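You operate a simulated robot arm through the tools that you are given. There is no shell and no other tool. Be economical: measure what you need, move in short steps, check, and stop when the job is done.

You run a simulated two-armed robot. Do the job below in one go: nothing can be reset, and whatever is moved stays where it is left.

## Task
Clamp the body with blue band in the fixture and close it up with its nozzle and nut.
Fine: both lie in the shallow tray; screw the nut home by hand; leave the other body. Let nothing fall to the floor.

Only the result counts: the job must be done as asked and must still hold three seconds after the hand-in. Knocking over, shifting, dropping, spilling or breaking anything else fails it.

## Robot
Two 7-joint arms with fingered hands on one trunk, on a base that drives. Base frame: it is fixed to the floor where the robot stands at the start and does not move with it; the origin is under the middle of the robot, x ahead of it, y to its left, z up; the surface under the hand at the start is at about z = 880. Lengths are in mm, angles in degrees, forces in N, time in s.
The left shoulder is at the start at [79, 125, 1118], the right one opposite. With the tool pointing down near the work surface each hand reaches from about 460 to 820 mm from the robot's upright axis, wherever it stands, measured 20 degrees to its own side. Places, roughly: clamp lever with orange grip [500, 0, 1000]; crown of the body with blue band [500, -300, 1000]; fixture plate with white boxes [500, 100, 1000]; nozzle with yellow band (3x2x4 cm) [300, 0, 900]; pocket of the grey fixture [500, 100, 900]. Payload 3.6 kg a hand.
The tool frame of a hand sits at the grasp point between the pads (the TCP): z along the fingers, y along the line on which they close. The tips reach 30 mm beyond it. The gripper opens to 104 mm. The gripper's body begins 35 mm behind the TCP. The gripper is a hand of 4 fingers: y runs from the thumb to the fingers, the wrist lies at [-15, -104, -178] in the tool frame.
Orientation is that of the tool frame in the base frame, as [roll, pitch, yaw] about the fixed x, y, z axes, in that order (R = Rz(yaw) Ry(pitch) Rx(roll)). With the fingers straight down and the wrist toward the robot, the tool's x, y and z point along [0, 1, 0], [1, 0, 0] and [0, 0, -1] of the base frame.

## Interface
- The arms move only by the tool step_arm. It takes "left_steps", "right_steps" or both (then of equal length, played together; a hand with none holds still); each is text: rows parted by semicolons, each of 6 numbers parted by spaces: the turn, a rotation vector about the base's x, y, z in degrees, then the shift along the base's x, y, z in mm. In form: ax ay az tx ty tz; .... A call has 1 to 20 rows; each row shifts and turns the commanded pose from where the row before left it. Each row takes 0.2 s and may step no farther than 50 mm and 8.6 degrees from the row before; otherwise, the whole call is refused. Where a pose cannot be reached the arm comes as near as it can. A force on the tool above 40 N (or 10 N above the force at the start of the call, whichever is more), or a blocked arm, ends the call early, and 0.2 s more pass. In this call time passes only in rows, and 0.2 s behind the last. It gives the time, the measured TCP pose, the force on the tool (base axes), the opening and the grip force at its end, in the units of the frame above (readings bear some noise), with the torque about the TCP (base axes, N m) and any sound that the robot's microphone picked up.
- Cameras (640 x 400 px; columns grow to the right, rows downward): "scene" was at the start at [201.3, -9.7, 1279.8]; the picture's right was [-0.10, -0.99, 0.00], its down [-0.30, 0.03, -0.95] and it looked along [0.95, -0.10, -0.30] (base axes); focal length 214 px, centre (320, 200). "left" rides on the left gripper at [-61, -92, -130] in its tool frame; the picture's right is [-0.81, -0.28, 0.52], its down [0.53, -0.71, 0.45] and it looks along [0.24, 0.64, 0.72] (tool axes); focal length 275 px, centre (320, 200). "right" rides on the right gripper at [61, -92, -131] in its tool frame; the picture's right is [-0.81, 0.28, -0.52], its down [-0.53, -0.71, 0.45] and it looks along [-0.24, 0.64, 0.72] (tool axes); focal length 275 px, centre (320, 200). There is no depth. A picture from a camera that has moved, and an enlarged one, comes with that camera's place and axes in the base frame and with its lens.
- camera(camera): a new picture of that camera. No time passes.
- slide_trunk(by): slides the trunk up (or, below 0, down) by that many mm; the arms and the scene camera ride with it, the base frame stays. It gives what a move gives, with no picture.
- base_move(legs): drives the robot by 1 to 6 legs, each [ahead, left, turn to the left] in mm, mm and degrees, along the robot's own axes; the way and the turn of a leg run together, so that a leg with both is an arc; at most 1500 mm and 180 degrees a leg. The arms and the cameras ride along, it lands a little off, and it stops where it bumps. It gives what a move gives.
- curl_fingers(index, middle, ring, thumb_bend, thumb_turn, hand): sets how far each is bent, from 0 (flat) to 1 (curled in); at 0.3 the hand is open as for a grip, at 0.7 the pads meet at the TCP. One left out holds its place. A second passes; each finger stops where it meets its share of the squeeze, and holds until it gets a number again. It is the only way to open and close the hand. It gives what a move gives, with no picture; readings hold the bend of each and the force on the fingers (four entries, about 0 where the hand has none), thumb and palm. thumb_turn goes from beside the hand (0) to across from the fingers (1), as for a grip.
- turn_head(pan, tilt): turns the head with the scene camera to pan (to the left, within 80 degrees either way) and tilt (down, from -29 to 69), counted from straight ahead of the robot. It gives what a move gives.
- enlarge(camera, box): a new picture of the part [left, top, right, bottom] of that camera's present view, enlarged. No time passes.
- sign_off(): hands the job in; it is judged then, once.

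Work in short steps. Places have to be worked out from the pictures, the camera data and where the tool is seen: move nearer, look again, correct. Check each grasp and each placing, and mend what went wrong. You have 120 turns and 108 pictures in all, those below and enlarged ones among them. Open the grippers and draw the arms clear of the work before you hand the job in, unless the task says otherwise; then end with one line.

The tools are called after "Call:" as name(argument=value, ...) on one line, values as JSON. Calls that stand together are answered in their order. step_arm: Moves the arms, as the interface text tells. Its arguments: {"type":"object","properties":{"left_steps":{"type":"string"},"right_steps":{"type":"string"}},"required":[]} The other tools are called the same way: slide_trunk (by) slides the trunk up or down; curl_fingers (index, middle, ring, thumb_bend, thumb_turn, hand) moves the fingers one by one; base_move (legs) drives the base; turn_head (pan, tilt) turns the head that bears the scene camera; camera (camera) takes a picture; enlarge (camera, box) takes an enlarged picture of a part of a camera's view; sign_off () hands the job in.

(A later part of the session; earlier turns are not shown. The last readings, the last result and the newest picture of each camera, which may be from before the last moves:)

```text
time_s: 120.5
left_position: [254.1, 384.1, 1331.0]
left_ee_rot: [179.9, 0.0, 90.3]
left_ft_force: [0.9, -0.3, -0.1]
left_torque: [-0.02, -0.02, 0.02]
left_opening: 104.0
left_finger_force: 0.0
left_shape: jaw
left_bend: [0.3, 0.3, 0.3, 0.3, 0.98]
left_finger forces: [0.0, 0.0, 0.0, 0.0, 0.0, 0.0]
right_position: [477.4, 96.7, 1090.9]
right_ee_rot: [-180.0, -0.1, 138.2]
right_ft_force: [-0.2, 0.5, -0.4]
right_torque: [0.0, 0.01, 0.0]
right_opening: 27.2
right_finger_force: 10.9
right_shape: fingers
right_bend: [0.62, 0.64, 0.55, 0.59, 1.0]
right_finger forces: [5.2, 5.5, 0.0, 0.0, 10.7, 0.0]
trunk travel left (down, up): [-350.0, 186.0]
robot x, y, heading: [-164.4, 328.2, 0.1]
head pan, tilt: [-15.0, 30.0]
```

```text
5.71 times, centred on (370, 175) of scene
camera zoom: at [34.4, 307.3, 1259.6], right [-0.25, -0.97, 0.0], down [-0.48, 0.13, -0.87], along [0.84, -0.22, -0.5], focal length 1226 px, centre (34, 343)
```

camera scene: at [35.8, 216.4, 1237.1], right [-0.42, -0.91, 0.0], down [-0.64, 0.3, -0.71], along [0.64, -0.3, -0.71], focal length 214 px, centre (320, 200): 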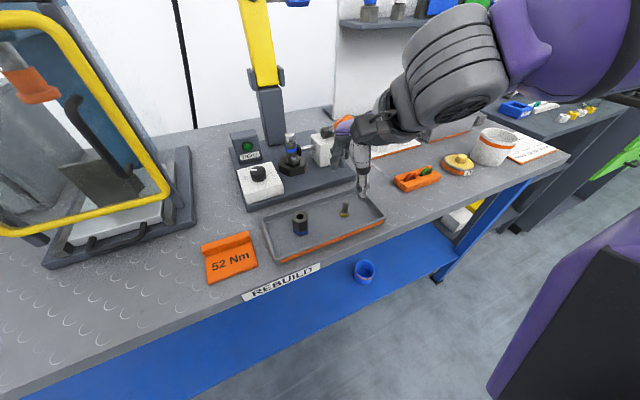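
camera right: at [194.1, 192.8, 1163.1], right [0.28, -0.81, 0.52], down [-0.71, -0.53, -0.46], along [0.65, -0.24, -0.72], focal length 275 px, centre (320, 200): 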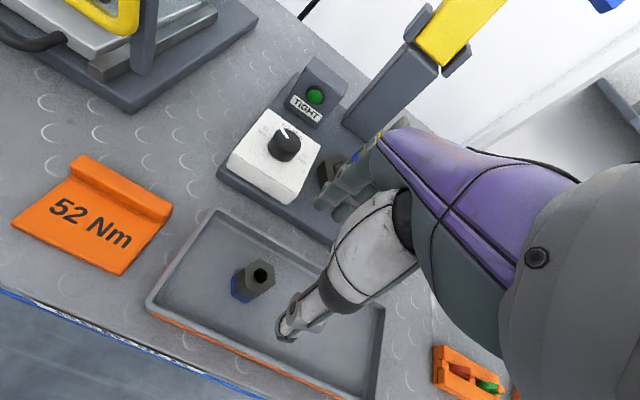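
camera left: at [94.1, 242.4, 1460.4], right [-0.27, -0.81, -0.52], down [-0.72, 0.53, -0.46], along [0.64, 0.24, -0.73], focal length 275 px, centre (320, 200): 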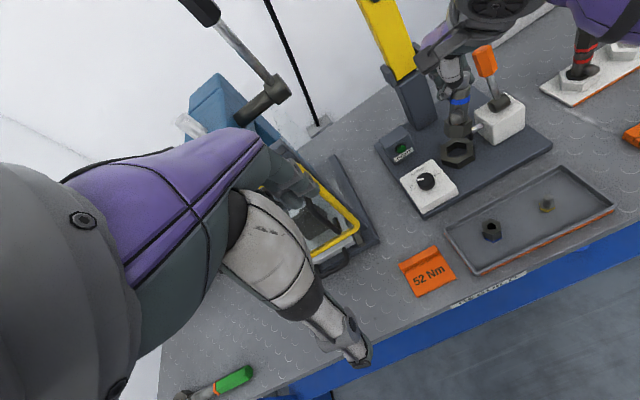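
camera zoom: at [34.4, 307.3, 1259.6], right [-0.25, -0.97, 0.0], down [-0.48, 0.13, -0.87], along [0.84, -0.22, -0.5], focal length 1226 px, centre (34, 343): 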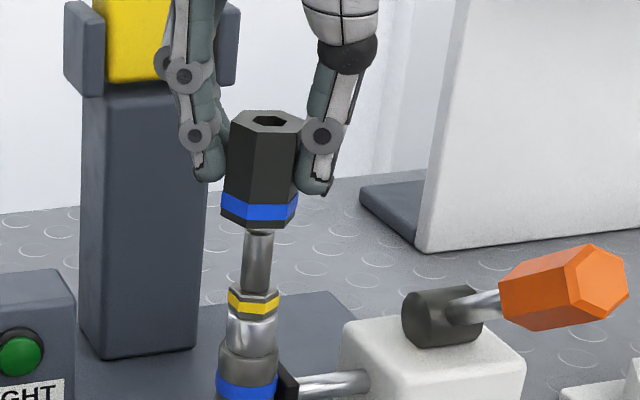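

Vertex fits in the wrist view give nut centre (473.3,94.6) and nozzle (481.3,91.3), consistent with the scene's lateral alignment. I shift (+8,-3.4), then start lowering over the pin.

Call:
step_arm(right_steps="0 0 0 3 -1.3 0;0 0 0 3.5 -1.5 0;0 0 0 1.5 -0.6 0;0 0 0 0 0 -4;0 0 0 0 0 -4;0 0 0 0 0 -4")

Call:
enlarge(camera="right", box=[230, 200, 330, 310])

```text
time_s: 121.9
left_position: [254.0, 384.0, 1330.2]
left_ee_rot: [179.9, 0.0, 90.2]
left_ft_force: [-0.3, 0.5, 1.1]
left_torque: [-0.02, 0.04, 0.03]
left_opening: 103.7
left_finger_force: 0.1
left_shape: jaw
left_bend: [0.3, 0.3, 0.3, 0.3, 0.98]
left_finger forces: [0.0, 0.0, 0.1, 0.0, 0.0, 0.0]
right_position: [486.0, 91.9, 1078.0]
right_ee_rot: [179.9, 0.1, 138.2]
right_ft_force: [-0.3, -0.1, -0.6]
right_torque: [0.0, 0.0, -0.02]
right_opening: 27.2
right_finger_force: 11.1
right_shape: fingers
right_bend: [0.62, 0.64, 0.55, 0.59, 1.0]
right_finger forces: [5.2, 5.4, 0.0, 0.1, 10.7, 0.1]
trunk travel left (down, up): [-350.0, 186.0]
robot x, y, heading: [-156.9, 331.7, 0.1]
head pan, tilt: [-15.0, 30.0]
```

```text
3.64 times, centred on (280, 255) of right
camera zoom: at [377.3, 64.3, 1207.5], right [0.79, -0.34, 0.52], down [-0.08, -0.89, -0.46], along [0.61, 0.32, -0.72], focal length 1001 px, centre (466, 0)
```

zoom: 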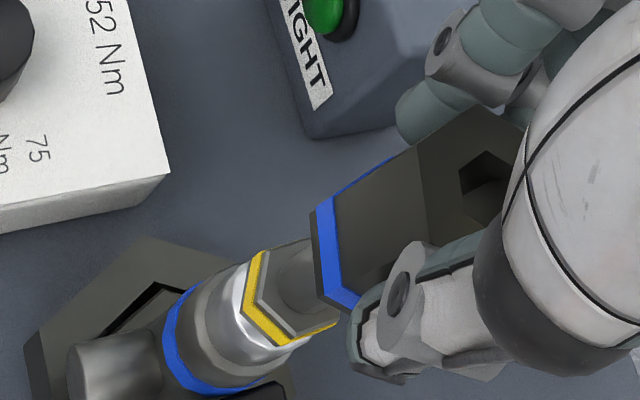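

The pin is inside the nut. Residual offset ≈(-0.8,+2); I correct and lower toward the nozzle hex.

Call:
step_arm(right_steps="0 0 0 -0.8 2 0;0 0 0 0 0 -4;0 0 0 0 0 -4;0 0 0 0 0 -4;0 0 0 0 0 -4;0 0 0 0 0 -3")

Call:
step_arm(right_steps="0 0 0 0 0 -2;0 0 0 0 0 -2;0 0 0 0 0 -2;0 0 0 0 0 -2")

```text
time_s: 123.3
left_position: [253.7, 384.1, 1330.6]
left_ee_rot: [-179.9, 0.0, 90.2]
left_ft_force: [-0.1, -0.9, 0.3]
left_torque: [0.01, -0.02, -0.01]
left_opening: 103.8
left_finger_force: 0.0
left_shape: jaw
left_bend: [0.3, 0.3, 0.3, 0.3, 0.98]
left_finger forces: [0.0, 0.0, 0.0, 0.0, 0.1, 0.1]
right_position: [484.0, 95.0, 1058.9]
right_ee_rot: [179.9, 0.2, 138.2]
right_ft_force: [-0.5, -0.4, -0.8]
right_torque: [-0.02, -0.02, 0.01]
right_opening: 27.3
right_finger_force: 9.8
right_shape: fingers
right_bend: [0.62, 0.64, 0.55, 0.59, 1.0]
right_finger forces: [5.2, 5.5, 0.0, 0.0, 10.7, 0.1]
trunk travel left (down, up): [-350.0, 186.0]
robot x, y, heading: [-162.7, 326.0, 0.3]
head pan, tilt: [-15.0, 30.0]
```

```text
time_s: 124.3
left_position: [253.8, 383.9, 1330.6]
left_ee_rot: [180.0, 0.1, 90.3]
left_ft_force: [0.1, 0.4, -0.8]
left_torque: [0.03, -0.01, -0.01]
left_opening: 103.8
left_finger_force: 0.0
left_shape: jaw
left_bend: [0.3, 0.3, 0.3, 0.3, 0.98]
left_finger forces: [0.1, 0.0, 0.0, 0.0, 0.1, 0.0]
right_position: [484.0, 94.2, 1051.2]
right_ee_rot: [-180.0, 0.0, 138.2]
right_ft_force: [0.0, 0.7, 0.2]
right_torque: [-0.02, -0.03, 0.02]
right_opening: 27.5
right_finger_force: 10.8
right_shape: fingers
right_bend: [0.62, 0.64, 0.55, 0.59, 1.0]
right_finger forces: [5.2, 5.4, 0.0, 0.0, 10.7, 0.1]
trunk travel left (down, up): [-350.0, 186.0]
robot x, y, heading: [-158.8, 329.2, 0.3]
head pan, tilt: [-15.0, 30.0]
```

Still free (nut bottom ≈1003). I continue in fine steps.

Call:
step_arm(right_steps="0 0 0 0 0 -2;0 0 0 0 0 -2;0 0 0 0 0 -2")

Call:
enlarge(camera="right", box=[230, 200, 330, 310])

```text
time_s: 125.1
left_position: [254.7, 384.3, 1331.0]
left_ee_rot: [180.0, 0.0, 90.3]
left_ft_force: [-0.7, -0.1, 0.5]
left_torque: [0.01, 0.0, 0.01]
left_opening: 103.3
left_finger_force: 0.0
left_shape: jaw
left_bend: [0.3, 0.3, 0.3, 0.3, 0.98]
left_finger forces: [0.1, 0.0, 0.0, 0.1, 0.1, 0.0]
right_position: [484.8, 95.3, 1044.8]
right_ee_rot: [179.9, 0.1, 138.1]
right_ft_force: [-0.2, -1.1, -1.1]
right_torque: [0.0, 0.01, 0.01]
right_opening: 27.0
right_finger_force: 10.4
right_shape: fingers
right_bend: [0.62, 0.64, 0.55, 0.59, 1.0]
right_finger forces: [5.3, 5.4, 0.1, 0.0, 10.8, 0.1]
trunk travel left (down, up): [-350.0, 186.0]
robot x, y, heading: [-155.8, 332.0, 0.3]
head pan, tilt: [-15.0, 30.0]
```

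```text
3.64 times, centred on (280, 255) of right
camera zoom: at [376.3, 67.6, 1174.7], right [0.79, -0.34, 0.52], down [-0.08, -0.89, -0.46], along [0.61, 0.32, -0.72], focal length 1001 px, centre (466, 0)
```

zoom: 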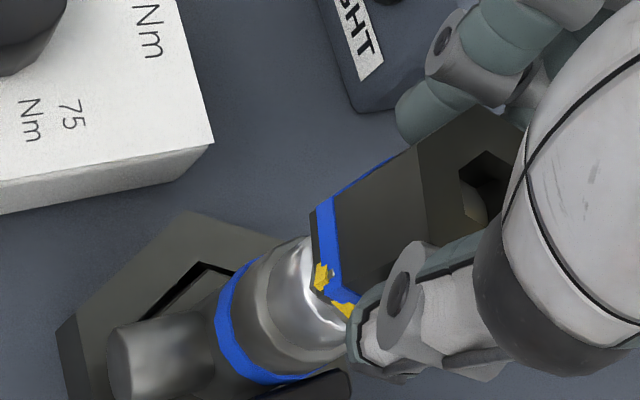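

The pin tip is visible inside the nut's top hole, but slightly off toward −x (yellow corners peek out), so I shift the nut (-2.2,-1.2) and re-check while lowering.

Call:
step_arm(right_steps="0 0 0 -1.2 -0.6 0;0 0 0 -1 -0.6 0;0 0 0 0 0 -1.5")

Call:
enlarge(camera="right", box=[250, 200, 330, 300])

```text
time_s: 125.9
left_position: [255.3, 384.7, 1330.4]
left_ee_rot: [180.0, 0.1, 90.3]
left_ft_force: [0.3, 0.6, -0.9]
left_torque: [-0.02, 0.03, 0.01]
left_opening: 103.7
left_finger_force: 0.1
left_shape: jaw
left_bend: [0.3, 0.3, 0.3, 0.3, 0.98]
left_finger forces: [0.1, 0.0, 0.0, 0.0, 0.0, 0.1]
right_position: [482.9, 93.8, 1045.3]
right_ee_rot: [-180.0, 0.1, 138.3]
right_ft_force: [0.6, 0.2, -1.0]
right_torque: [-0.01, 0.0, 0.02]
right_opening: 27.2
right_finger_force: 10.4
right_shape: fingers
right_bend: [0.62, 0.64, 0.55, 0.59, 1.0]
right_finger forces: [5.1, 5.4, 0.0, 0.0, 10.8, 0.0]
trunk travel left (down, up): [-350.0, 186.0]
robot x, y, heading: [-161.2, 326.0, 0.3]
head pan, tilt: [-15.0, 30.0]
```

```text
4.00 times, centred on (290, 250) of right
camera zoom: at [373.5, 66.9, 1173.5], right [0.79, -0.34, 0.52], down [-0.08, -0.89, -0.46], along [0.61, 0.32, -0.72], focal length 1101 px, centre (440, 0)
```

zoom: 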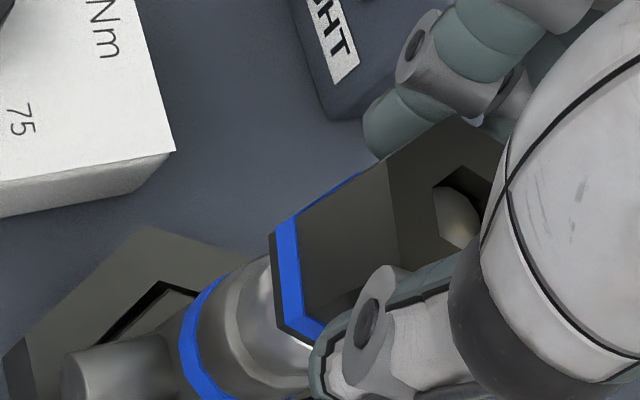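

Yellow is now enclosed and the pin sits in the hole. I lower until the thread is met.

Call:
step_arm(right_steps="0 0 0 0 0 -1.5;0 0 0 0 0 -1.5;0 0 0 0 0 -1.5;0 0 0 0 0 -1.5")

Call:
step_arm(right_steps="0 0 0 0 0 -1.5;0 0 0 0 0 -1.5;0 0 0 0 0 -1.5")

```text
time_s: 126.9
left_position: [253.2, 385.4, 1330.1]
left_ee_rot: [179.9, 0.2, 90.3]
left_ft_force: [0.1, 0.7, -0.2]
left_torque: [0.01, 0.02, 0.01]
left_opening: 103.4
left_finger_force: 0.1
left_shape: jaw
left_bend: [0.3, 0.3, 0.3, 0.3, 0.98]
left_finger forces: [0.0, 0.0, 0.0, 0.1, 0.0, 0.0]
right_position: [482.0, 94.2, 1040.7]
right_ee_rot: [179.7, 0.2, 138.2]
right_ft_force: [1.5, 1.4, 15.5]
right_torque: [-0.06, 0.09, -0.01]
right_opening: 26.7
right_finger_force: 12.8
right_shape: fingers
right_bend: [0.62, 0.64, 0.55, 0.6, 1.0]
right_finger forces: [6.8, 7.0, 0.0, 0.1, 12.5, 0.1]
trunk travel left (down, up): [-350.0, 186.0]
robot x, y, heading: [-160.4, 328.3, 0.3]
head pan, tilt: [-15.0, 30.0]
```

```text
time_s: 127.7
left_position: [253.9, 384.5, 1330.0]
left_ee_rot: [179.9, 0.0, 90.3]
left_ft_force: [0.2, 0.0, -0.7]
left_torque: [0.0, 0.0, 0.03]
left_opening: 103.6
left_finger_force: 0.0
left_shape: jaw
left_bend: [0.3, 0.3, 0.3, 0.3, 0.98]
left_finger forces: [0.0, 0.0, 0.1, 0.0, 0.1, 0.1]
right_position: [481.3, 94.4, 1031.6]
right_ee_rot: [-179.9, 0.0, 138.3]
right_ft_force: [0.5, -0.2, -0.1]
right_torque: [0.01, -0.02, -0.01]
right_opening: 27.1
right_finger_force: 11.1
right_shape: fingers
right_bend: [0.62, 0.64, 0.55, 0.6, 1.0]
right_finger forces: [5.5, 5.4, 0.0, 0.0, 10.9, 0.0]
trunk travel left (down, up): [-350.0, 186.0]
robot x, y, heading: [-159.1, 334.9, 0.4]
head pan, tilt: [-15.0, 30.0]
```

There was a catch at 1040 that then slid through; now free at 1031.6. I lower on to the thread.

Call:
step_arm(right_steps="0 0 0 0 0 -1.5;0 0 0 0 0 -1.5")

Call:
enlarge(camera="scene", box=[340, 150, 400, 220])

```text
time_s: 128.3
left_position: [255.8, 384.6, 1330.4]
left_ee_rot: [180.0, 0.0, 90.3]
left_ft_force: [0.4, 0.2, 0.4]
left_torque: [-0.02, 0.01, 0.04]
left_opening: 103.7
left_finger_force: 0.1
left_shape: jaw
left_bend: [0.3, 0.3, 0.3, 0.3, 0.98]
left_finger forces: [0.1, 0.0, 0.0, 0.1, 0.0, 0.0]
right_position: [481.7, 92.9, 1030.9]
right_ee_rot: [-179.9, 0.0, 138.3]
right_ft_force: [-0.9, 0.4, 0.2]
right_torque: [0.0, 0.05, -0.01]
right_opening: 27.3
right_finger_force: 10.7
right_shape: fingers
right_bend: [0.62, 0.64, 0.55, 0.6, 1.0]
right_finger forces: [5.4, 5.2, 0.0, 0.0, 11.1, 0.1]
trunk travel left (down, up): [-350.0, 186.0]
robot x, y, heading: [-161.7, 331.4, 0.5]
head pan, tilt: [-15.0, 30.0]
```

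```text
5.71 times, centred on (370, 185) of scene
camera zoom: at [34.2, 307.3, 1259.6], right [-0.25, -0.97, 0.0], down [-0.48, 0.13, -0.87], along [0.84, -0.22, -0.5], focal length 1226 px, centre (34, 286)
```

zoom: 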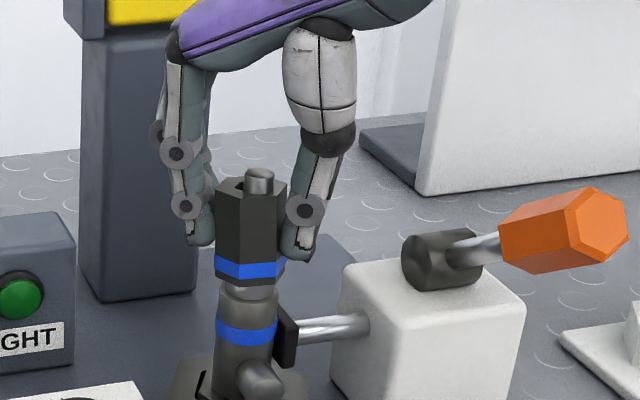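

The pin protrudes through the nut, as in the red sample; a little gap remains. I lower to contact.

Call:
step_arm(right_steps="0 0 0 0 0 -1.5;0 0 0 0 0 -1.5;0 0 0 0 0 -1.5")

```text
time_s: 129.1
left_position: [253.3, 383.0, 1330.5]
left_ee_rot: [179.9, 0.0, 90.2]
left_ft_force: [0.4, -0.2, 0.8]
left_torque: [0.02, 0.04, 0.03]
left_opening: 103.9
left_finger_force: 0.2
left_shape: jaw
left_bend: [0.3, 0.3, 0.3, 0.3, 0.98]
left_finger forces: [0.0, 0.1, 0.0, 0.0, 0.0, 0.1]
right_position: [482.3, 92.6, 1025.4]
right_ee_rot: [-180.0, 0.1, 138.2]
right_ft_force: [-1.2, -0.5, -0.7]
right_torque: [0.03, 0.07, 0.01]
right_opening: 27.4
right_finger_force: 11.1
right_shape: fingers
right_bend: [0.62, 0.64, 0.55, 0.6, 1.0]
right_finger forces: [5.5, 5.1, 0.0, 0.0, 11.0, 0.0]
trunk travel left (down, up): [-350.0, 186.0]
robot x, y, heading: [-160.4, 329.7, 0.1]
head pan, tilt: [-15.0, 30.0]
```

Call:
step_arm(right_steps="0 0 0 0 0 -1.5;0 0 0 0 0 -1.5;0 0 0 0 0 -1.5")

```text
time_s: 129.9
left_position: [253.8, 384.2, 1331.0]
left_ee_rot: [179.9, 0.0, 90.2]
left_ft_force: [-0.4, -0.6, 1.2]
left_torque: [0.0, 0.03, -0.01]
left_opening: 103.8
left_finger_force: 0.0
left_shape: jaw
left_bend: [0.3, 0.3, 0.3, 0.3, 0.98]
left_finger forces: [0.0, 0.0, 0.1, 0.0, 0.1, 0.1]
right_position: [480.7, 93.6, 1022.6]
right_ee_rot: [179.9, 0.1, 138.1]
right_ft_force: [-5.4, -3.9, 14.0]
right_torque: [-0.21, 0.16, -0.05]
right_opening: 27.3
right_finger_force: 12.0
right_shape: fingers
right_bend: [0.64, 0.65, 0.55, 0.59, 1.0]
right_finger forces: [4.4, 3.5, 0.1, 0.0, 14.8, 0.0]
trunk travel left (down, up): [-350.0, 186.0]
robot x, y, heading: [-160.7, 328.1, 0.1]
head pan, tilt: [-15.0, 30.0]
```

Contact with the thread start (14 N). I ease sideways and turn clockwise ~96° with slight downward feed.

Call:
step_arm(right_steps="0 0 -4 -0.7 -0.5 0.3;0 0 -8 0 0 0;0 0 -8 0 0 -0.1;0 0 -8 0 0 -0.1;0 0 -8 0 0 -0.1;0 0 -8 0 0 -0.1;0 0 -8 0 0 -0.1;0 0 -8 0 0 -0.1;0 0 -8 0 0 -0.1;0 0 -8 0 0 -0.1;0 0 -8 0 0 -0.1;0 0 -8 0 0 -0.1;0 0 -4 0 0 -0.1")

```text
time_s: 132.7
left_position: [253.6, 382.0, 1331.1]
left_ee_rot: [179.9, 0.0, 90.4]
left_ft_force: [-1.1, 0.0, 0.2]
left_torque: [-0.01, 0.0, -0.01]
left_opening: 103.9
left_finger_force: 0.0
left_shape: jaw
left_bend: [0.3, 0.3, 0.3, 0.3, 0.98]
left_finger forces: [0.0, 0.0, 0.0, 0.0, 0.0, 0.0]
right_position: [479.3, 91.5, 1021.2]
right_ee_rot: [179.8, 0.0, 41.9]
right_ft_force: [1.0, -13.1, 14.0]
right_torque: [-0.41, -0.16, 0.02]
right_opening: 26.5
right_finger_force: 13.1
right_shape: fingers
right_bend: [0.62, 0.62, 0.55, 0.61, 1.0]
right_finger forces: [8.5, 9.6, 0.0, 0.0, 8.9, 0.0]
trunk travel left (down, up): [-350.0, 186.0]
robot x, y, heading: [-161.4, 327.0, 0.1]
head pan, tilt: [-15.0, 30.0]
```

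The nut turned ~96° and descended ~1.4 mm. I release, rotate the hand back (+110°), regrip centred on the nut and turn again.

Call:
curl_fingers(hand="right", index=0.52, middle=0.52, ring=0.5, thumb_bend=0.51)

Call:
step_arm(right_steps="0 0 0 1 0 1;0 0 8 0.5 0 0;0 0 8 0 0 0;0 0 8 0 0 0;0 0 8 0 0 0;0 0 8 0 0 0;0 0 8 0 0 0;0 0 8 0 0 0;0 0 8 0 0 0;0 0 8 0 0 0;0 0 8 0 0 0;0 0 8 0 0 0;0 0 8 0 0 0;0 0 8 0 0 0;0 0 4 0 0 0")

Call:
enlarge(camera="scene", box=[340, 150, 400, 220])

```text
time_s: 133.7
left_position: [254.2, 384.1, 1330.6]
left_ee_rot: [180.0, 0.0, 90.3]
left_ft_force: [-0.1, 0.2, -0.7]
left_torque: [0.01, 0.0, 0.02]
left_opening: 103.8
left_finger_force: 0.0
left_shape: jaw
left_bend: [0.3, 0.3, 0.3, 0.3, 0.98]
left_finger forces: [0.0, 0.0, 0.0, 0.0, 0.0, 0.0]
right_position: [481.0, 92.8, 1020.5]
right_ee_rot: [179.8, 0.1, 42.1]
right_ft_force: [0.1, 0.5, -0.3]
right_torque: [-0.01, 0.03, -0.01]
right_opening: 47.6
right_finger_force: 0.2
right_shape: fingers
right_bend: [0.52, 0.52, 0.5, 0.51, 1.0]
right_finger forces: [0.0, 0.0, 0.1, 0.1, 0.0, 0.1]
trunk travel left (down, up): [-350.0, 186.0]
robot x, y, heading: [-159.3, 330.0, 0.5]
head pan, tilt: [-15.0, 30.0]
```

```text
time_s: 136.9
left_position: [254.9, 384.5, 1330.8]
left_ee_rot: [179.9, -0.1, 90.3]
left_ft_force: [-0.2, 0.2, 0.4]
left_torque: [0.03, 0.02, 0.01]
left_opening: 103.7
left_finger_force: 0.0
left_shape: jaw
left_bend: [0.3, 0.3, 0.3, 0.3, 0.98]
left_finger forces: [0.0, 0.0, 0.0, 0.0, 0.0, 0.0]
right_position: [482.8, 93.4, 1021.8]
right_ee_rot: [179.9, -0.1, 150.3]
right_ft_force: [0.3, 0.1, -0.1]
right_torque: [-0.02, 0.0, -0.04]
right_opening: 47.7
right_finger_force: 0.1
right_shape: fingers
right_bend: [0.52, 0.52, 0.5, 0.51, 1.0]
right_finger forces: [0.0, 0.0, 0.1, 0.0, 0.1, 0.1]
trunk travel left (down, up): [-350.0, 186.0]
robot x, y, heading: [-162.5, 326.9, 0.4]
head pan, tilt: [-15.0, 30.0]
```

```text
5.71 times, centred on (370, 185) of scene
camera zoom: at [34.4, 307.3, 1259.6], right [-0.25, -0.97, 0.0], down [-0.48, 0.13, -0.87], along [0.84, -0.22, -0.5], focal length 1226 px, centre (34, 286)
```

zoom: 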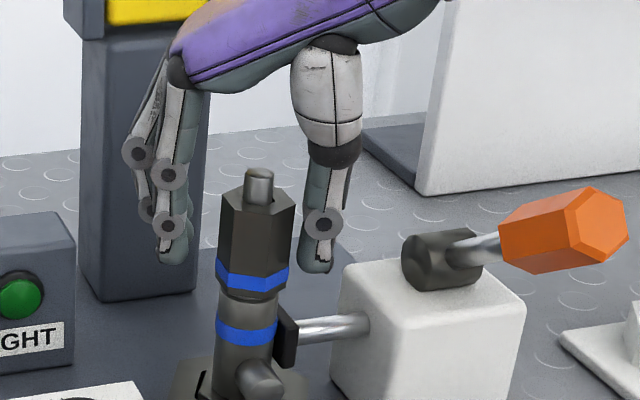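

Nut stands properly on the thread, pin through. I regrip and turn another ~112°.

Call:
step_arm(right_steps="0 0 0 -1 -0.7 -1")

Call:
curl_fingers(hand="right", index=0.72, middle=0.72, thumb_bend=0.7)

Call:
step_arm(right_steps="0 0 -4 0 0 -0.2;0 0 -8 0 0 -0.2;0 0 -8 0 0 -0.2;0 0 -8 0 0 -0.2;0 0 -8 0 0 -0.2;0 0 -8 0 0 -0.2;0 0 -8 0 0 -0.2;0 0 -8 0 0 -0.2;0 0 -8 0 0 -0.2;0 0 -8 0 0 -0.2;0 0 -8 0 0 -0.2;0 0 -8 0 0 -0.2;0 0 -8 0 0 -0.2;0 0 -8 0 0 -0.2;0 0 -8 0 0 -0.2")

```text
time_s: 137.3
left_position: [254.7, 383.5, 1330.2]
left_ee_rot: [180.0, 0.0, 90.3]
left_ft_force: [0.4, -0.7, 0.4]
left_torque: [-0.03, 0.02, 0.04]
left_opening: 103.7
left_finger_force: 0.0
left_shape: jaw
left_bend: [0.3, 0.3, 0.3, 0.3, 0.98]
left_finger forces: [0.0, 0.1, 0.1, 0.0, 0.1, 0.0]
right_position: [481.9, 91.7, 1020.8]
right_ee_rot: [179.8, 0.1, 150.2]
right_ft_force: [0.0, 0.2, -0.2]
right_torque: [0.01, 0.02, -0.03]
right_opening: 47.4
right_finger_force: 0.1
right_shape: fingers
right_bend: [0.52, 0.52, 0.5, 0.51, 1.0]
right_finger forces: [0.0, 0.1, 0.1, 0.0, 0.1, 0.0]
trunk travel left (down, up): [-350.0, 186.0]
robot x, y, heading: [-160.7, 331.7, 0.4]
head pan, tilt: [-15.0, 30.0]
```

```text
time_s: 138.3
left_position: [254.7, 384.3, 1329.6]
left_ee_rot: [-179.9, 0.0, 90.4]
left_ft_force: [0.8, 0.2, -0.2]
left_torque: [-0.01, 0.02, -0.03]
left_opening: 103.9
left_finger_force: 0.1
left_shape: jaw
left_bend: [0.3, 0.3, 0.3, 0.3, 0.98]
left_finger forces: [0.1, 0.1, 0.0, 0.1, 0.0, 0.1]
right_position: [482.9, 91.4, 1020.3]
right_ee_rot: [-179.9, 0.0, 150.2]
right_ft_force: [0.2, -1.5, -0.3]
right_torque: [-0.05, 0.01, 0.05]
right_opening: 28.1
right_finger_force: 11.6
right_shape: fingers
right_bend: [0.61, 0.66, 0.5, 0.59, 1.0]
right_finger forces: [7.2, 4.4, 0.1, 0.1, 11.6, 0.0]
trunk travel left (down, up): [-350.0, 186.0]
robot x, y, heading: [-164.6, 330.7, 0.2]
head pan, tilt: [-15.0, 30.0]
```

```text
time_s: 141.5
left_position: [252.5, 381.6, 1331.5]
left_ee_rot: [-180.0, -0.1, 90.3]
left_ft_force: [-0.8, -0.6, -0.7]
left_torque: [0.0, 0.01, -0.05]
left_opening: 103.7
left_finger_force: 0.1
left_shape: jaw
left_bend: [0.3, 0.3, 0.3, 0.3, 0.98]
left_finger forces: [0.0, 0.0, 0.0, 0.1, 0.0, 0.0]
right_position: [479.3, 88.5, 1016.0]
right_ee_rot: [179.9, 0.2, 33.8]
right_ft_force: [-11.5, -18.9, 1.5]
right_torque: [-0.5, 0.08, 0.11]
right_opening: 28.0
right_finger_force: 15.8
right_shape: fingers
right_bend: [0.61, 0.63, 0.5, 0.6, 1.0]
right_finger forces: [6.6, 12.6, 0.1, 0.0, 11.8, 0.1]
trunk travel left (down, up): [-350.0, 186.0]
robot x, y, heading: [-163.0, 333.0, 0.4]
head pan, tilt: [-15.0, 30.0]
```

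The hand turned it 116° with z falling to 1016. Side forces reveal the nut centre is at ≈(479.3,90.6); I release, return, and repeat with an arc that follows this centre.

Call:
curl_fingers(hand="right", index=0.52, middle=0.52, thumb_bend=0.51)

Call:
step_arm(right_steps="0 0 8 0.2 0.2 0.2;0 0 8 0.2 0.2 0;0 0 8 0.2 0.2 0;0 0 8 0.2 0.2 0;0 0 8 0.2 0.2 0;0 0 8 0.2 0.2 0;0 0 8 0.2 0.2 0;0 0 8 0.2 0.2 0;0 0 8 0.2 0.2 0;0 0 8 0.2 0.2 0;0 0 8 0.2 0.2 0;0 0 8 0.2 0.2 0;0 0 8 0.2 0.2 0;0 0 8 0.2 0.2 0;0 0 4 0.2 0.2 0")

Call:
curl_fingers(hand="right", index=0.72, middle=0.72, thumb_bend=0.7)

Call:
step_arm(right_steps="0 0 -4 0 -0.2 0;0 0 -8 -0.1 -0.5 -0.1;0 0 -8 -0.1 -0.5 -0.1;0 0 -8 -0.1 -0.5 -0.1;0 0 -8 -0.2 -0.5 -0.1;0 0 -8 -0.2 -0.5 -0.1;0 0 -8 -0.2 -0.4 -0.1;0 0 -8 -0.3 -0.4 -0.1;0 0 -8 -0.4 -0.3 -0.1;0 0 -8 -0.4 -0.2 -0.1;0 0 -8 -0.5 -0.1 -0.1;0 0 -8 -0.5 -0.1 -0.1;0 0 -8 -0.5 -0.1 -0.1;0 0 -8 -0.5 -0.1 -0.1;0 0 -8 -0.5 0 -0.1")

```text
time_s: 142.5
left_position: [255.6, 385.3, 1330.2]
left_ee_rot: [180.0, 0.1, 90.4]
left_ft_force: [-0.2, 0.0, -1.1]
left_torque: [0.0, -0.02, 0.0]
left_opening: 103.6
left_finger_force: 0.1
left_shape: jaw
left_bend: [0.3, 0.3, 0.3, 0.3, 0.98]
left_finger forces: [0.0, 0.0, 0.0, 0.0, 0.1, 0.1]
right_position: [481.3, 92.3, 1018.3]
right_ee_rot: [-180.0, 0.1, 34.2]
right_ft_force: [-0.2, -0.2, 0.4]
right_torque: [0.04, -0.02, 0.0]
right_opening: 47.3
right_finger_force: 0.1
right_shape: fingers
right_bend: [0.52, 0.52, 0.5, 0.51, 1.0]
right_finger forces: [0.0, 0.1, 0.0, 0.0, 0.1, 0.0]
trunk travel left (down, up): [-350.0, 186.0]
robot x, y, heading: [-161.1, 328.4, 0.4]
head pan, tilt: [-15.0, 30.0]
```

```text
time_s: 145.7
left_position: [255.8, 382.6, 1330.6]
left_ee_rot: [-180.0, 0.0, 90.2]
left_ft_force: [0.5, -0.3, 0.1]
left_torque: [0.01, 0.01, -0.01]
left_opening: 103.9
left_finger_force: 0.0
left_shape: jaw
left_bend: [0.3, 0.3, 0.3, 0.3, 0.98]
left_finger forces: [0.0, 0.0, 0.0, 0.1, 0.0, 0.0]
right_position: [486.2, 94.8, 1017.3]
right_ee_rot: [179.9, 0.1, 150.3]
right_ft_force: [-1.7, -0.6, 0.3]
right_torque: [0.0, 0.05, -0.04]
right_opening: 48.8
right_finger_force: 0.7
right_shape: fingers
right_bend: [0.52, 0.52, 0.5, 0.5, 0.99]
right_finger forces: [0.0, 0.0, 0.0, 0.0, 1.5, 0.0]
trunk travel left (down, up): [-350.0, 186.0]
robot x, y, heading: [-162.5, 332.1, 0.2]
head pan, tilt: [-15.0, 30.0]
```

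```text
time_s: 146.7
left_position: [254.0, 383.0, 1329.6]
left_ee_rot: [180.0, 0.0, 90.3]
left_ft_force: [-0.4, 0.4, -0.2]
left_torque: [0.01, 0.01, 0.02]
left_opening: 103.8
left_finger_force: 0.0
left_shape: jaw
left_bend: [0.3, 0.3, 0.3, 0.3, 0.98]
left_finger forces: [0.0, 0.1, 0.1, 0.1, 0.1, 0.1]
right_position: [484.6, 93.5, 1017.7]
right_ee_rot: [179.9, -0.1, 150.1]
right_ft_force: [-3.3, -4.7, -0.9]
right_torque: [-0.11, 0.1, -0.01]
right_opening: 28.0
right_finger_force: 12.2
right_shape: fingers
right_bend: [0.71, 0.71, 0.5, 0.57, 1.0]
right_finger forces: [5.4, 2.8, 0.0, 0.0, 15.1, 0.1]
trunk travel left (down, up): [-350.0, 186.0]
robot x, y, heading: [-161.2, 331.9, 0.3]
head pan, tilt: [-15.0, 30.0]
```

```text
time_s: 149.9
left_position: [254.0, 381.3, 1330.0]
left_ee_rot: [-180.0, -0.1, 90.3]
left_ft_force: [-0.2, 0.2, -0.1]
left_torque: [0.04, -0.02, 0.01]
left_opening: 103.9
left_finger_force: 0.0
left_shape: jaw
left_bend: [0.3, 0.3, 0.3, 0.3, 0.98]
left_finger forces: [0.0, 0.1, 0.0, 0.1, 0.0, 0.0]
right_position: [479.3, 86.9, 1016.1]
right_ee_rot: [179.9, 0.1, 33.8]
right_ft_force: [-4.7, -18.1, 1.1]
right_torque: [-0.56, 0.04, 0.09]
right_opening: 27.0
right_finger_force: 14.9
right_shape: fingers
right_bend: [0.71, 0.64, 0.5, 0.59, 1.0]
right_finger forces: [9.7, 11.5, 0.0, 0.0, 9.2, 0.0]
trunk travel left (down, up): [-350.0, 186.0]
robot x, y, heading: [-162.9, 328.1, 0.3]
head pan, tilt: [-15.0, 30.0]
```

I release and return to ψ≈60 at (483,91.5), then look at the nut's progress.

Call:
curl_fingers(hand="right", index=0.52, middle=0.52, thumb_bend=0.51)

Call:
step_arm(right_steps="0 0 8 0.1 0.1 0;0 0 8 0.1 0.1 0;0 0 8 0.1 0.1 0;0 0 8 0.1 0.1 0;0 0 8 0.1 0.1 0;0 0 8 0.1 0.1 0;0 0 8 0.1 0.1 0;0 0 8 0.1 0.1 0;0 0 8 0.1 0.1 0;0 0 8 0.1 0.1 0;0 0 8 0 0.1 0;0 0 8 0 0.1 0;0 0 8 0 0.1 0;0 0 8 0 0.1 0;0 0 4 0 0.1 0")

Call:
enlarge(camera="scene", box=[345, 155, 395, 215])

```text
time_s: 150.9
left_position: [255.2, 383.1, 1330.1]
left_ee_rot: [-179.9, 0.0, 90.3]
left_ft_force: [-0.4, 0.0, 0.0]
left_torque: [0.0, -0.03, -0.01]
left_opening: 103.7
left_finger_force: 0.1
left_shape: jaw
left_bend: [0.3, 0.3, 0.3, 0.3, 0.98]
left_finger forces: [0.0, 0.0, 0.1, 0.0, 0.0, 0.1]
right_position: [480.1, 91.1, 1015.7]
right_ee_rot: [180.0, 0.0, 34.2]
right_ft_force: [-0.3, -0.4, -0.6]
right_torque: [0.0, -0.01, 0.0]
right_opening: 47.5
right_finger_force: 0.0
right_shape: fingers
right_bend: [0.52, 0.52, 0.5, 0.51, 1.0]
right_finger forces: [0.0, 0.0, 0.0, 0.0, 0.1, 0.1]
trunk travel left (down, up): [-350.0, 186.0]
robot x, y, heading: [-161.4, 329.5, 0.3]
head pan, tilt: [-15.0, 30.0]
```

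```text
time_s: 154.1
left_position: [255.8, 385.6, 1330.1]
left_ee_rot: [-179.9, 0.1, 90.3]
left_ft_force: [0.0, -0.4, 0.1]
left_torque: [-0.01, 0.01, 0.01]
left_opening: 103.9
left_finger_force: 0.1
left_shape: jaw
left_bend: [0.3, 0.3, 0.3, 0.3, 0.98]
left_finger forces: [0.1, 0.0, 0.0, 0.1, 0.0, 0.1]
right_position: [480.3, 92.0, 1017.0]
right_ee_rot: [179.8, 0.0, 150.3]
right_ft_force: [0.5, 0.7, 0.0]
right_torque: [-0.01, 0.0, 0.04]
right_opening: 47.6
right_finger_force: 0.0
right_shape: fingers
right_bend: [0.52, 0.52, 0.5, 0.51, 1.0]
right_finger forces: [0.0, 0.0, 0.0, 0.1, 0.0, 0.0]
trunk travel left (down, up): [-350.0, 186.0]
robot x, y, heading: [-161.9, 327.7, 0.4]
head pan, tilt: [-15.0, 30.0]
```

```text
6.67 times, centred on (370, 185) of scene
camera zoom: at [34.4, 307.4, 1259.6], right [-0.25, -0.97, 0.0], down [-0.48, 0.13, -0.87], along [0.84, -0.22, -0.5], focal length 1430 px, centre (-13, 300)
```

zoom: 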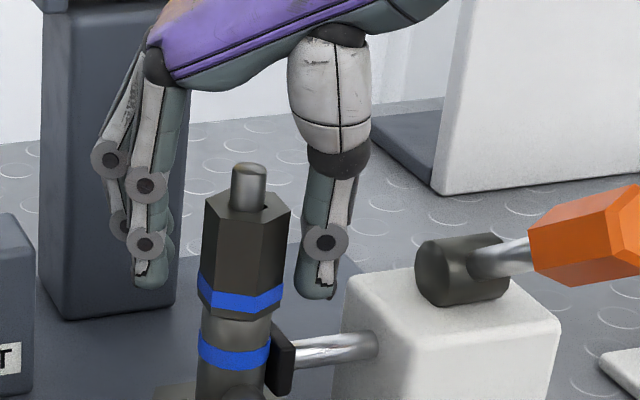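

The nut has descended a bit and the threads are engaging evenly. I carry on with further strokes until it tightens.

Call:
step_arm(right_steps="0 0 0 2 -0.5 0")

Call:
curl_fingers(hand="right", index=0.72, middle=0.72, thumb_bend=0.7)

Call:
step_arm(right_steps="0 0 -4 -0.1 -0.3 0;0 0 -8 -0.1 -0.5 0;0 0 -8 -0.1 -0.5 -0.1;0 0 -8 -0.1 -0.5 0;0 0 -8 -0.2 -0.5 -0.1;0 0 -8 -0.2 -0.5 0;0 0 -8 -0.2 -0.5 -0.1;0 0 -8 -0.3 -0.4 0;0 0 -8 -0.3 -0.3 -0.1;0 0 -8 -0.3 -0.3 0;0 0 -8 -0.4 -0.2 -0.1;0 0 -8 -0.4 -0.2 0;0 0 -8 -0.4 -0.1 -0.1;0 0 -8 -0.4 -0.1 0;0 0 -8 -0.4 0 0")

Call:
curl_fingers(hand="right", index=0.52, middle=0.52, thumb_bend=0.51)

Call:
step_arm(right_steps="0 0 8 0.4 0.1 0;0 0 8 0.4 0.1 0;0 0 8 0.4 0.2 0;0 0 8 0.4 0.2 0;0 0 8 0.4 0.3 0;0 0 8 0.3 0.3 0;0 0 8 0.3 0.4 0;0 0 8 0.3 0.5 0;0 0 8 0.2 0.5 0;0 0 8 0.2 0.5 0;0 0 8 0.2 0.5 0;0 0 8 0.1 0.5 0;0 0 8 0.1 0.4 0;0 0 8 0.1 0.3 0;0 0 4 0.1 0.3 0")

```text
time_s: 154.5
left_position: [255.1, 384.1, 1330.4]
left_ee_rot: [-180.0, 0.1, 90.3]
left_ft_force: [-0.4, 0.7, 0.6]
left_torque: [0.03, -0.04, -0.01]
left_opening: 103.9
left_finger_force: 0.0
left_shape: jaw
left_bend: [0.3, 0.3, 0.3, 0.3, 0.98]
left_finger forces: [0.0, 0.0, 0.0, 0.0, 0.0, 0.0]
right_position: [483.5, 91.2, 1016.3]
right_ee_rot: [179.9, -0.1, 150.2]
right_ft_force: [-0.5, -0.6, -0.5]
right_torque: [0.01, 0.02, -0.04]
right_opening: 47.7
right_finger_force: 0.0
right_shape: fingers
right_bend: [0.52, 0.52, 0.5, 0.51, 1.0]
right_finger forces: [0.0, 0.0, 0.0, 0.0, 0.0, 0.1]
trunk travel left (down, up): [-350.0, 186.0]
robot x, y, heading: [-164.7, 331.0, 0.5]
head pan, tilt: [-15.0, 30.0]
```

```text
time_s: 155.5
left_position: [255.4, 384.1, 1331.4]
left_ee_rot: [180.0, 0.0, 90.3]
left_ft_force: [0.8, 0.8, -1.3]
left_torque: [-0.03, -0.02, 0.0]
left_opening: 103.7
left_finger_force: 0.1
left_shape: jaw
left_bend: [0.3, 0.3, 0.3, 0.3, 0.98]
left_finger forces: [0.0, 0.0, 0.0, 0.0, 0.0, 0.0]
right_position: [483.5, 91.2, 1016.3]
right_ee_rot: [180.0, 0.0, 150.2]
right_ft_force: [-0.5, -0.8, -0.4]
right_torque: [0.0, 0.0, -0.01]
right_opening: 28.0
right_finger_force: 10.9
right_shape: fingers
right_bend: [0.61, 0.67, 0.5, 0.59, 1.0]
right_finger forces: [7.4, 3.8, 0.1, 0.0, 11.1, 0.0]
trunk travel left (down, up): [-350.0, 186.0]
robot x, y, heading: [-162.7, 331.9, 0.5]
head pan, tilt: [-15.0, 30.0]
```

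```text
time_s: 158.7
left_position: [257.2, 383.4, 1329.8]
left_ee_rot: [-179.9, 0.0, 90.3]
left_ft_force: [-0.1, 0.3, 0.4]
left_torque: [-0.03, -0.02, 0.03]
left_opening: 103.7
left_finger_force: 0.0
left_shape: jaw
left_bend: [0.3, 0.3, 0.3, 0.3, 0.98]
left_finger forces: [0.0, 0.1, 0.0, 0.1, 0.1, 0.1]
right_position: [482.6, 86.5, 1014.6]
right_ee_rot: [-180.0, -0.1, 34.1]
right_ft_force: [10.9, -6.9, 0.5]
right_torque: [0.24, -1.02, 1.0]
right_opening: 28.4
right_finger_force: 27.8
right_shape: fingers
right_bend: [0.64, 0.64, 0.5, 0.61, 1.0]
right_finger forces: [22.5, 10.1, 0.0, 0.0, 22.5, 0.1]
trunk travel left (down, up): [-350.0, 186.0]
robot x, y, heading: [-162.3, 325.7, 0.5]
head pan, tilt: [-15.0, 30.0]
```

```text
time_s: 159.7
left_position: [255.6, 384.0, 1330.5]
left_ee_rot: [180.0, 0.0, 90.3]
left_ft_force: [-0.8, -0.9, 0.9]
left_torque: [0.01, -0.01, 0.0]
left_opening: 103.8
left_finger_force: 0.2
left_shape: jaw
left_bend: [0.3, 0.3, 0.3, 0.3, 0.98]
left_finger forces: [0.0, 0.0, 0.0, 0.0, 0.0, 0.0]
right_position: [480.0, 86.3, 1015.2]
right_ee_rot: [180.0, 0.1, 34.2]
right_ft_force: [-0.5, 0.1, -0.4]
right_torque: [0.0, 0.01, -0.04]
right_opening: 47.6
right_finger_force: 0.2
right_shape: fingers
right_bend: [0.52, 0.52, 0.5, 0.51, 1.0]
right_finger forces: [0.0, 0.1, 0.0, 0.1, 0.0, 0.0]
trunk travel left (down, up): [-350.0, 186.0]
robot x, y, heading: [-161.5, 331.1, 0.6]
head pan, tilt: [-15.0, 30.0]
```

```text
time_s: 162.9
left_position: [254.3, 384.0, 1331.0]
left_ee_rot: [-180.0, 0.0, 90.3]
left_ft_force: [0.1, 0.6, 0.3]
left_torque: [-0.02, -0.04, 0.01]
left_opening: 103.9
left_finger_force: 0.0
left_shape: jaw
left_bend: [0.3, 0.3, 0.3, 0.3, 0.98]
left_finger forces: [0.1, 0.0, 0.1, 0.0, 0.0, 0.0]
right_position: [483.6, 91.6, 1016.9]
right_ee_rot: [179.9, 0.1, 150.3]
right_ft_force: [-0.2, -0.6, -0.9]
right_torque: [0.0, 0.0, 0.02]
right_opening: 47.5
right_finger_force: 0.0
right_shape: fingers
right_bend: [0.52, 0.52, 0.5, 0.51, 1.0]
right_finger forces: [0.0, 0.1, 0.0, 0.0, 0.0, 0.0]
trunk travel left (down, up): [-350.0, 186.0]
robot x, y, heading: [-162.2, 329.7, 0.2]
head pan, tilt: [-15.0, 30.0]
```

Torque rose to 1 Nm with 22 N on the fingers at the end of that stroke: the nut is seating. I do one more stroke to confirm it is home.

Call:
curl_fingers(hand="right", index=0.8, middle=0.8, thumb_bend=0.78)

Call:
step_arm(right_steps="0 0 -4 -0.1 -0.3 0;0 0 -8 -0.1 -0.5 0;0 0 -8 -0.1 -0.5 0")

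Call:
step_arm(right_steps="0 0 -8 -0.1 -0.5 0;0 0 -8 -0.2 -0.5 0;0 0 -8 -0.2 -0.5 0")

```text
time_s: 163.9
left_position: [255.0, 383.6, 1330.8]
left_ee_rot: [-180.0, 0.1, 90.3]
left_ft_force: [-0.1, -0.9, 0.2]
left_torque: [0.01, -0.01, 0.03]
left_opening: 103.6
left_finger_force: 0.1
left_shape: jaw
left_bend: [0.3, 0.3, 0.3, 0.3, 0.98]
left_finger forces: [0.0, 0.1, 0.1, 0.0, 0.1, 0.0]
right_position: [483.6, 90.5, 1016.5]
right_ee_rot: [-180.0, -0.1, 150.1]
right_ft_force: [-0.3, -6.0, -0.6]
right_torque: [-0.15, 0.04, 0.0]
right_opening: 25.9
right_finger_force: 17.7
right_shape: fingers
right_bend: [0.62, 0.71, 0.5, 0.6, 1.0]
right_finger forces: [8.3, 6.3, 0.1, 0.1, 20.6, 0.1]
trunk travel left (down, up): [-350.0, 186.0]
robot x, y, heading: [-161.8, 330.2, 0.5]
head pan, tilt: [-15.0, 30.0]
```

```text
time_s: 164.7
left_position: [254.9, 383.4, 1331.0]
left_ee_rot: [180.0, 0.0, 90.3]
left_ft_force: [0.6, 0.1, 0.0]
left_torque: [0.01, -0.01, -0.03]
left_opening: 103.8
left_finger_force: 0.0
left_shape: jaw
left_bend: [0.3, 0.3, 0.3, 0.3, 0.98]
left_finger forces: [0.1, 0.0, 0.1, 0.1, 0.0, 0.0]
right_position: [482.4, 91.1, 1015.1]
right_ee_rot: [180.0, -0.1, 130.1]
right_ft_force: [-0.2, -1.9, -1.4]
right_torque: [0.07, 0.0, 0.24]
right_opening: 25.7
right_finger_force: 18.7
right_shape: fingers
right_bend: [0.63, 0.66, 0.5, 0.6, 1.0]
right_finger forces: [8.6, 8.3, 0.0, 0.1, 20.7, 0.0]
trunk travel left (down, up): [-350.0, 186.0]
robot x, y, heading: [-160.4, 331.9, 0.3]
head pan, tilt: [-15.0, 30.0]
```

```text
time_s: 165.5
left_position: [254.8, 385.6, 1330.5]
left_ee_rot: [-179.9, 0.1, 90.3]
left_ft_force: [1.2, 0.4, 0.4]
left_torque: [0.01, -0.02, 0.02]
left_opening: 103.8
left_finger_force: 0.1
left_shape: jaw
left_bend: [0.3, 0.3, 0.3, 0.3, 0.98]
left_finger forces: [0.1, 0.0, 0.1, 0.1, 0.0, 0.1]
right_position: [482.1, 90.9, 1015.9]
right_ee_rot: [-180.0, 0.1, 106.1]
right_ft_force: [-0.6, 8.0, -8.6]
right_torque: [0.86, -0.15, 0.79]
right_opening: 26.3
right_finger_force: 28.1
right_shape: fingers
right_bend: [0.64, 0.65, 0.5, 0.61, 1.0]
right_finger forces: [18.7, 10.7, 0.0, 0.1, 26.2, 0.0]
trunk travel left (down, up): [-350.0, 186.0]
robot x, y, heading: [-159.3, 330.1, -0.1]
head pan, tilt: [-15.0, 30.0]
```

Torque is building (0.8 Nm). I continue a bit to see whether it holds firm.

Call:
step_arm(right_steps="0 0 -8 -0.2 -0.5 -0.1;0 0 -8 -0.3 -0.4 -0.1;0 0 -8 -0.3 -0.3 -0.1")

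Call:
step_arm(right_steps="0 0 -8 -0.3 -0.3 0;0 0 -8 -0.4 -0.2 0;0 0 -8 -0.4 -0.2 0")

```text
time_s: 166.3
left_position: [253.2, 379.8, 1331.9]
left_ee_rot: [180.0, -0.1, 90.2]
left_ft_force: [-0.5, -1.0, -0.3]
left_torque: [0.05, -0.03, 0.02]
left_opening: 103.8
left_finger_force: 0.1
left_shape: jaw
left_bend: [0.3, 0.3, 0.3, 0.3, 0.98]
left_finger forces: [0.0, 0.0, 0.1, 0.0, 0.0, 0.0]
right_position: [481.7, 79.7, 1016.9]
right_ee_rot: [179.8, 0.2, 81.7]
right_ft_force: [-1.5, -5.8, -1.8]
right_torque: [0.06, -0.32, 0.27]
right_opening: 17.5
right_finger_force: 16.2
right_shape: fingers
right_bend: [0.63, 0.72, 0.5, 0.68, 1.0]
right_finger forces: [9.0, 4.7, 0.1, 0.0, 19.1, 0.1]
trunk travel left (down, up): [-350.0, 186.0]
robot x, y, heading: [-164.1, 327.7, 0.1]
head pan, tilt: [-15.0, 30.0]
```

```text
time_s: 167.1
left_position: [254.0, 380.2, 1331.3]
left_ee_rot: [179.9, -0.1, 90.3]
left_ft_force: [-0.1, 0.0, -0.2]
left_torque: [0.0, 0.0, 0.02]
left_opening: 103.7
left_finger_force: 0.0
left_shape: jaw
left_bend: [0.3, 0.3, 0.3, 0.3, 0.98]
left_finger forces: [0.0, 0.1, 0.0, 0.1, 0.0, 0.1]
right_position: [481.8, 81.3, 1014.4]
right_ee_rot: [179.9, 0.0, 57.6]
right_ft_force: [-2.9, -27.9, 0.3]
right_torque: [-0.12, -0.58, 0.64]
right_opening: 20.9
right_finger_force: 26.2
right_shape: fingers
right_bend: [0.63, 0.72, 0.5, 0.7, 1.0]
right_finger forces: [12.6, 13.1, 0.1, 0.1, 27.1, 0.0]
trunk travel left (down, up): [-350.0, 186.0]
robot x, y, heading: [-161.5, 330.4, 0.3]
head pan, tilt: [-15.0, 30.0]
```

The fingers slipped over a corner under ~1 Nm — hand-tight. I release, rotate back clear and inspect.

Call:
curl_fingers(hand="right", index=0.48, middle=0.48, ring=0.48, thumb_bend=0.47)

Call:
step_arm(right_steps="0 0 8 0.3 0.8 0;0 0 8 0.3 0.8 0;0 0 8 0.3 0.6 0;0 0 8 0.3 0.5 0;0 0 8 0.2 0.5 0;0 0 8 0.2 0.5 0;0 0 8 0.1 0.4 0;0 0 8 0.1 0.3 0;0 0 8 0.1 0.2 0;0 0 8 0 0 0;0 0 8 0 0 0;0 0 4 0 0 0")

Call:
enlarge(camera="scene", box=[345, 155, 395, 215])

```text
time_s: 168.1
left_position: [255.2, 383.9, 1330.0]
left_ee_rot: [-180.0, 0.0, 90.3]
left_ft_force: [-0.1, 0.0, -0.9]
left_torque: [0.01, -0.01, -0.05]
left_opening: 103.6
left_finger_force: 0.1
left_shape: jaw
left_bend: [0.3, 0.3, 0.3, 0.3, 0.98]
left_finger forces: [0.0, 0.0, 0.0, 0.0, 0.0, 0.0]
right_position: [480.7, 88.1, 1014.5]
right_ee_rot: [179.9, 0.0, 58.2]
right_ft_force: [0.5, -0.1, 1.0]
right_torque: [-0.01, 0.01, -0.02]
right_opening: 57.9
right_finger_force: 0.1
right_shape: fingers
right_bend: [0.48, 0.48, 0.48, 0.47, 1.0]
right_finger forces: [0.1, 0.0, 0.1, 0.1, 0.0, 0.0]
trunk travel left (down, up): [-350.0, 186.0]
robot x, y, heading: [-165.1, 327.5, 0.4]
head pan, tilt: [-15.0, 30.0]
```

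```text
time_s: 170.7
left_position: [255.8, 383.5, 1330.7]
left_ee_rot: [180.0, 0.0, 90.3]
left_ft_force: [-0.1, -0.2, 0.4]
left_torque: [-0.02, 0.0, 0.0]
left_opening: 103.5
left_finger_force: 0.1
left_shape: jaw
left_bend: [0.3, 0.3, 0.3, 0.3, 0.98]
left_finger forces: [0.1, 0.1, 0.0, 0.0, 0.0, 0.0]
right_position: [482.8, 90.6, 1015.8]
right_ee_rot: [179.9, 0.0, 150.1]
right_ft_force: [0.6, -0.4, 0.4]
right_torque: [0.0, 0.0, -0.01]
right_opening: 57.9
right_finger_force: 0.0
right_shape: fingers
right_bend: [0.48, 0.48, 0.48, 0.47, 1.0]
right_finger forces: [0.0, 0.0, 0.0, 0.0, 0.1, 0.0]
trunk travel left (down, up): [-350.0, 186.0]
robot x, y, heading: [-157.5, 333.6, 0.4]
head pan, tilt: [-15.0, 30.0]
```

```text
6.67 times, centred on (370, 185) of scene
camera zoom: at [34.4, 307.3, 1259.6], right [-0.25, -0.97, 0.0], down [-0.48, 0.13, -0.87], along [0.84, -0.22, -0.5], focal length 1430 px, centre (-13, 300)
```

zoom: 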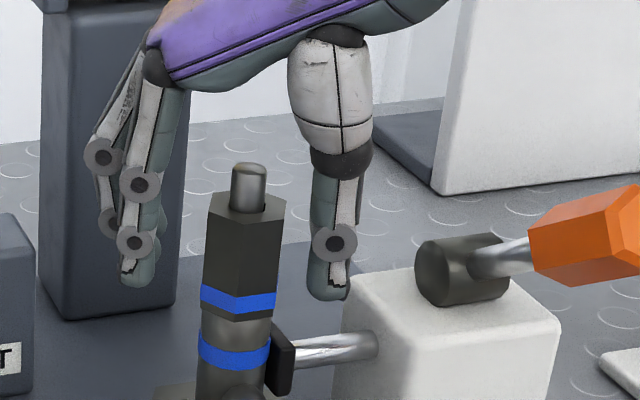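

The assembly looks right: nut straight, pin through, just above the body shoulder. One more firm partial stroke verifies it is home.

Call:
curl_fingers(hand="right", index=0.85, middle=0.85, thumb_bend=0.82)

Call:
step_arm(right_steps="0 0 -4 -0.1 -0.3 0;0 0 -8 -0.1 -0.5 0")

Call:
step_arm(right_steps="0 0 -8 -0.1 -0.5 0;0 0 -8 -0.1 -0.5 0")

Call:
step_arm(right_steps="0 0 -8 -0.2 -0.5 0;0 0 -8 -0.2 -0.5 0")

```text
time_s: 171.7
left_position: [254.9, 382.7, 1330.2]
left_ee_rot: [-180.0, 0.0, 90.3]
left_ft_force: [-0.2, -0.5, 0.6]
left_torque: [0.01, 0.02, -0.03]
left_opening: 103.7
left_finger_force: 0.0
left_shape: jaw
left_bend: [0.3, 0.3, 0.3, 0.3, 0.98]
left_finger forces: [0.0, 0.1, 0.0, 0.0, 0.0, 0.0]
right_position: [482.2, 90.5, 1015.5]
right_ee_rot: [180.0, 0.1, 150.1]
right_ft_force: [0.0, -6.5, -1.1]
right_torque: [-0.18, 0.04, 0.03]
right_opening: 26.1
right_finger_force: 19.0
right_shape: fingers
right_bend: [0.62, 0.67, 0.48, 0.6, 1.0]
right_finger forces: [8.6, 6.8, 0.0, 0.0, 22.0, 0.0]
trunk travel left (down, up): [-350.0, 186.0]
robot x, y, heading: [-160.8, 327.1, -0.1]
head pan, tilt: [-15.0, 30.0]
```

```text
time_s: 172.3
left_position: [254.4, 383.7, 1329.5]
left_ee_rot: [180.0, 0.0, 90.2]
left_ft_force: [-0.8, -0.2, 1.0]
left_torque: [-0.01, 0.0, -0.01]
left_opening: 103.6
left_finger_force: 0.1
left_shape: jaw
left_bend: [0.3, 0.3, 0.3, 0.3, 0.98]
left_finger forces: [0.0, 0.0, 0.1, 0.0, 0.1, 0.0]
right_position: [482.0, 90.0, 1015.0]
right_ee_rot: [180.0, 0.0, 138.2]
right_ft_force: [-3.1, -4.9, -2.2]
right_torque: [-0.06, 0.08, 0.17]
right_opening: 26.0
right_finger_force: 18.8
right_shape: fingers
right_bend: [0.62, 0.66, 0.48, 0.6, 1.0]
right_finger forces: [7.7, 6.8, 0.0, 0.1, 22.3, 0.0]
trunk travel left (down, up): [-350.0, 186.0]
robot x, y, heading: [-160.7, 328.9, 0.4]
head pan, tilt: [-15.0, 30.0]
```

```text
time_s: 172.9
left_position: [255.1, 384.1, 1329.8]
left_ee_rot: [-179.9, -0.1, 90.2]
left_ft_force: [0.1, -0.7, -0.4]
left_torque: [-0.03, -0.03, -0.01]
left_opening: 103.8
left_finger_force: 0.0
left_shape: jaw
left_bend: [0.3, 0.3, 0.3, 0.3, 0.98]
left_finger forces: [0.0, 0.0, 0.0, 0.0, 0.0, 0.1]
right_position: [481.8, 90.9, 1014.5]
right_ee_rot: [-180.0, -0.1, 122.2]
right_ft_force: [-5.0, 0.9, -5.3]
right_torque: [0.2, 0.1, 0.32]
right_opening: 25.5
right_finger_force: 19.8
right_shape: fingers
right_bend: [0.64, 0.66, 0.48, 0.6, 1.0]
right_finger forces: [10.2, 7.8, 0.0, 0.0, 22.6, 0.1]
trunk travel left (down, up): [-350.0, 186.0]
robot x, y, heading: [-159.8, 327.4, 0.2]
head pan, tilt: [-15.0, 30.0]
```

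```text
time_s: 173.5
left_position: [255.7, 385.1, 1330.9]
left_ee_rot: [-179.8, 0.1, 90.4]
left_ft_force: [0.1, 0.5, -0.6]
left_torque: [0.03, 0.01, 0.01]
left_opening: 103.6
left_finger_force: 0.1
left_shape: jaw
left_bend: [0.3, 0.3, 0.3, 0.3, 0.98]
left_finger forces: [0.0, 0.0, 0.1, 0.0, 0.0, 0.1]
right_position: [481.3, 91.0, 1015.8]
right_ee_rot: [180.0, 0.0, 106.2]
right_ft_force: [-3.3, 8.4, -10.1]
right_torque: [0.8, -0.1, 0.74]
right_opening: 25.8
right_finger_force: 27.6
right_shape: fingers
right_bend: [0.64, 0.65, 0.48, 0.6, 1.0]
right_finger forces: [18.4, 10.0, 0.0, 0.1, 26.3, 0.0]
trunk travel left (down, up): [-350.0, 186.0]
robot x, y, heading: [-161.3, 328.3, 0.2]
head pan, tilt: [-15.0, 30.0]
```

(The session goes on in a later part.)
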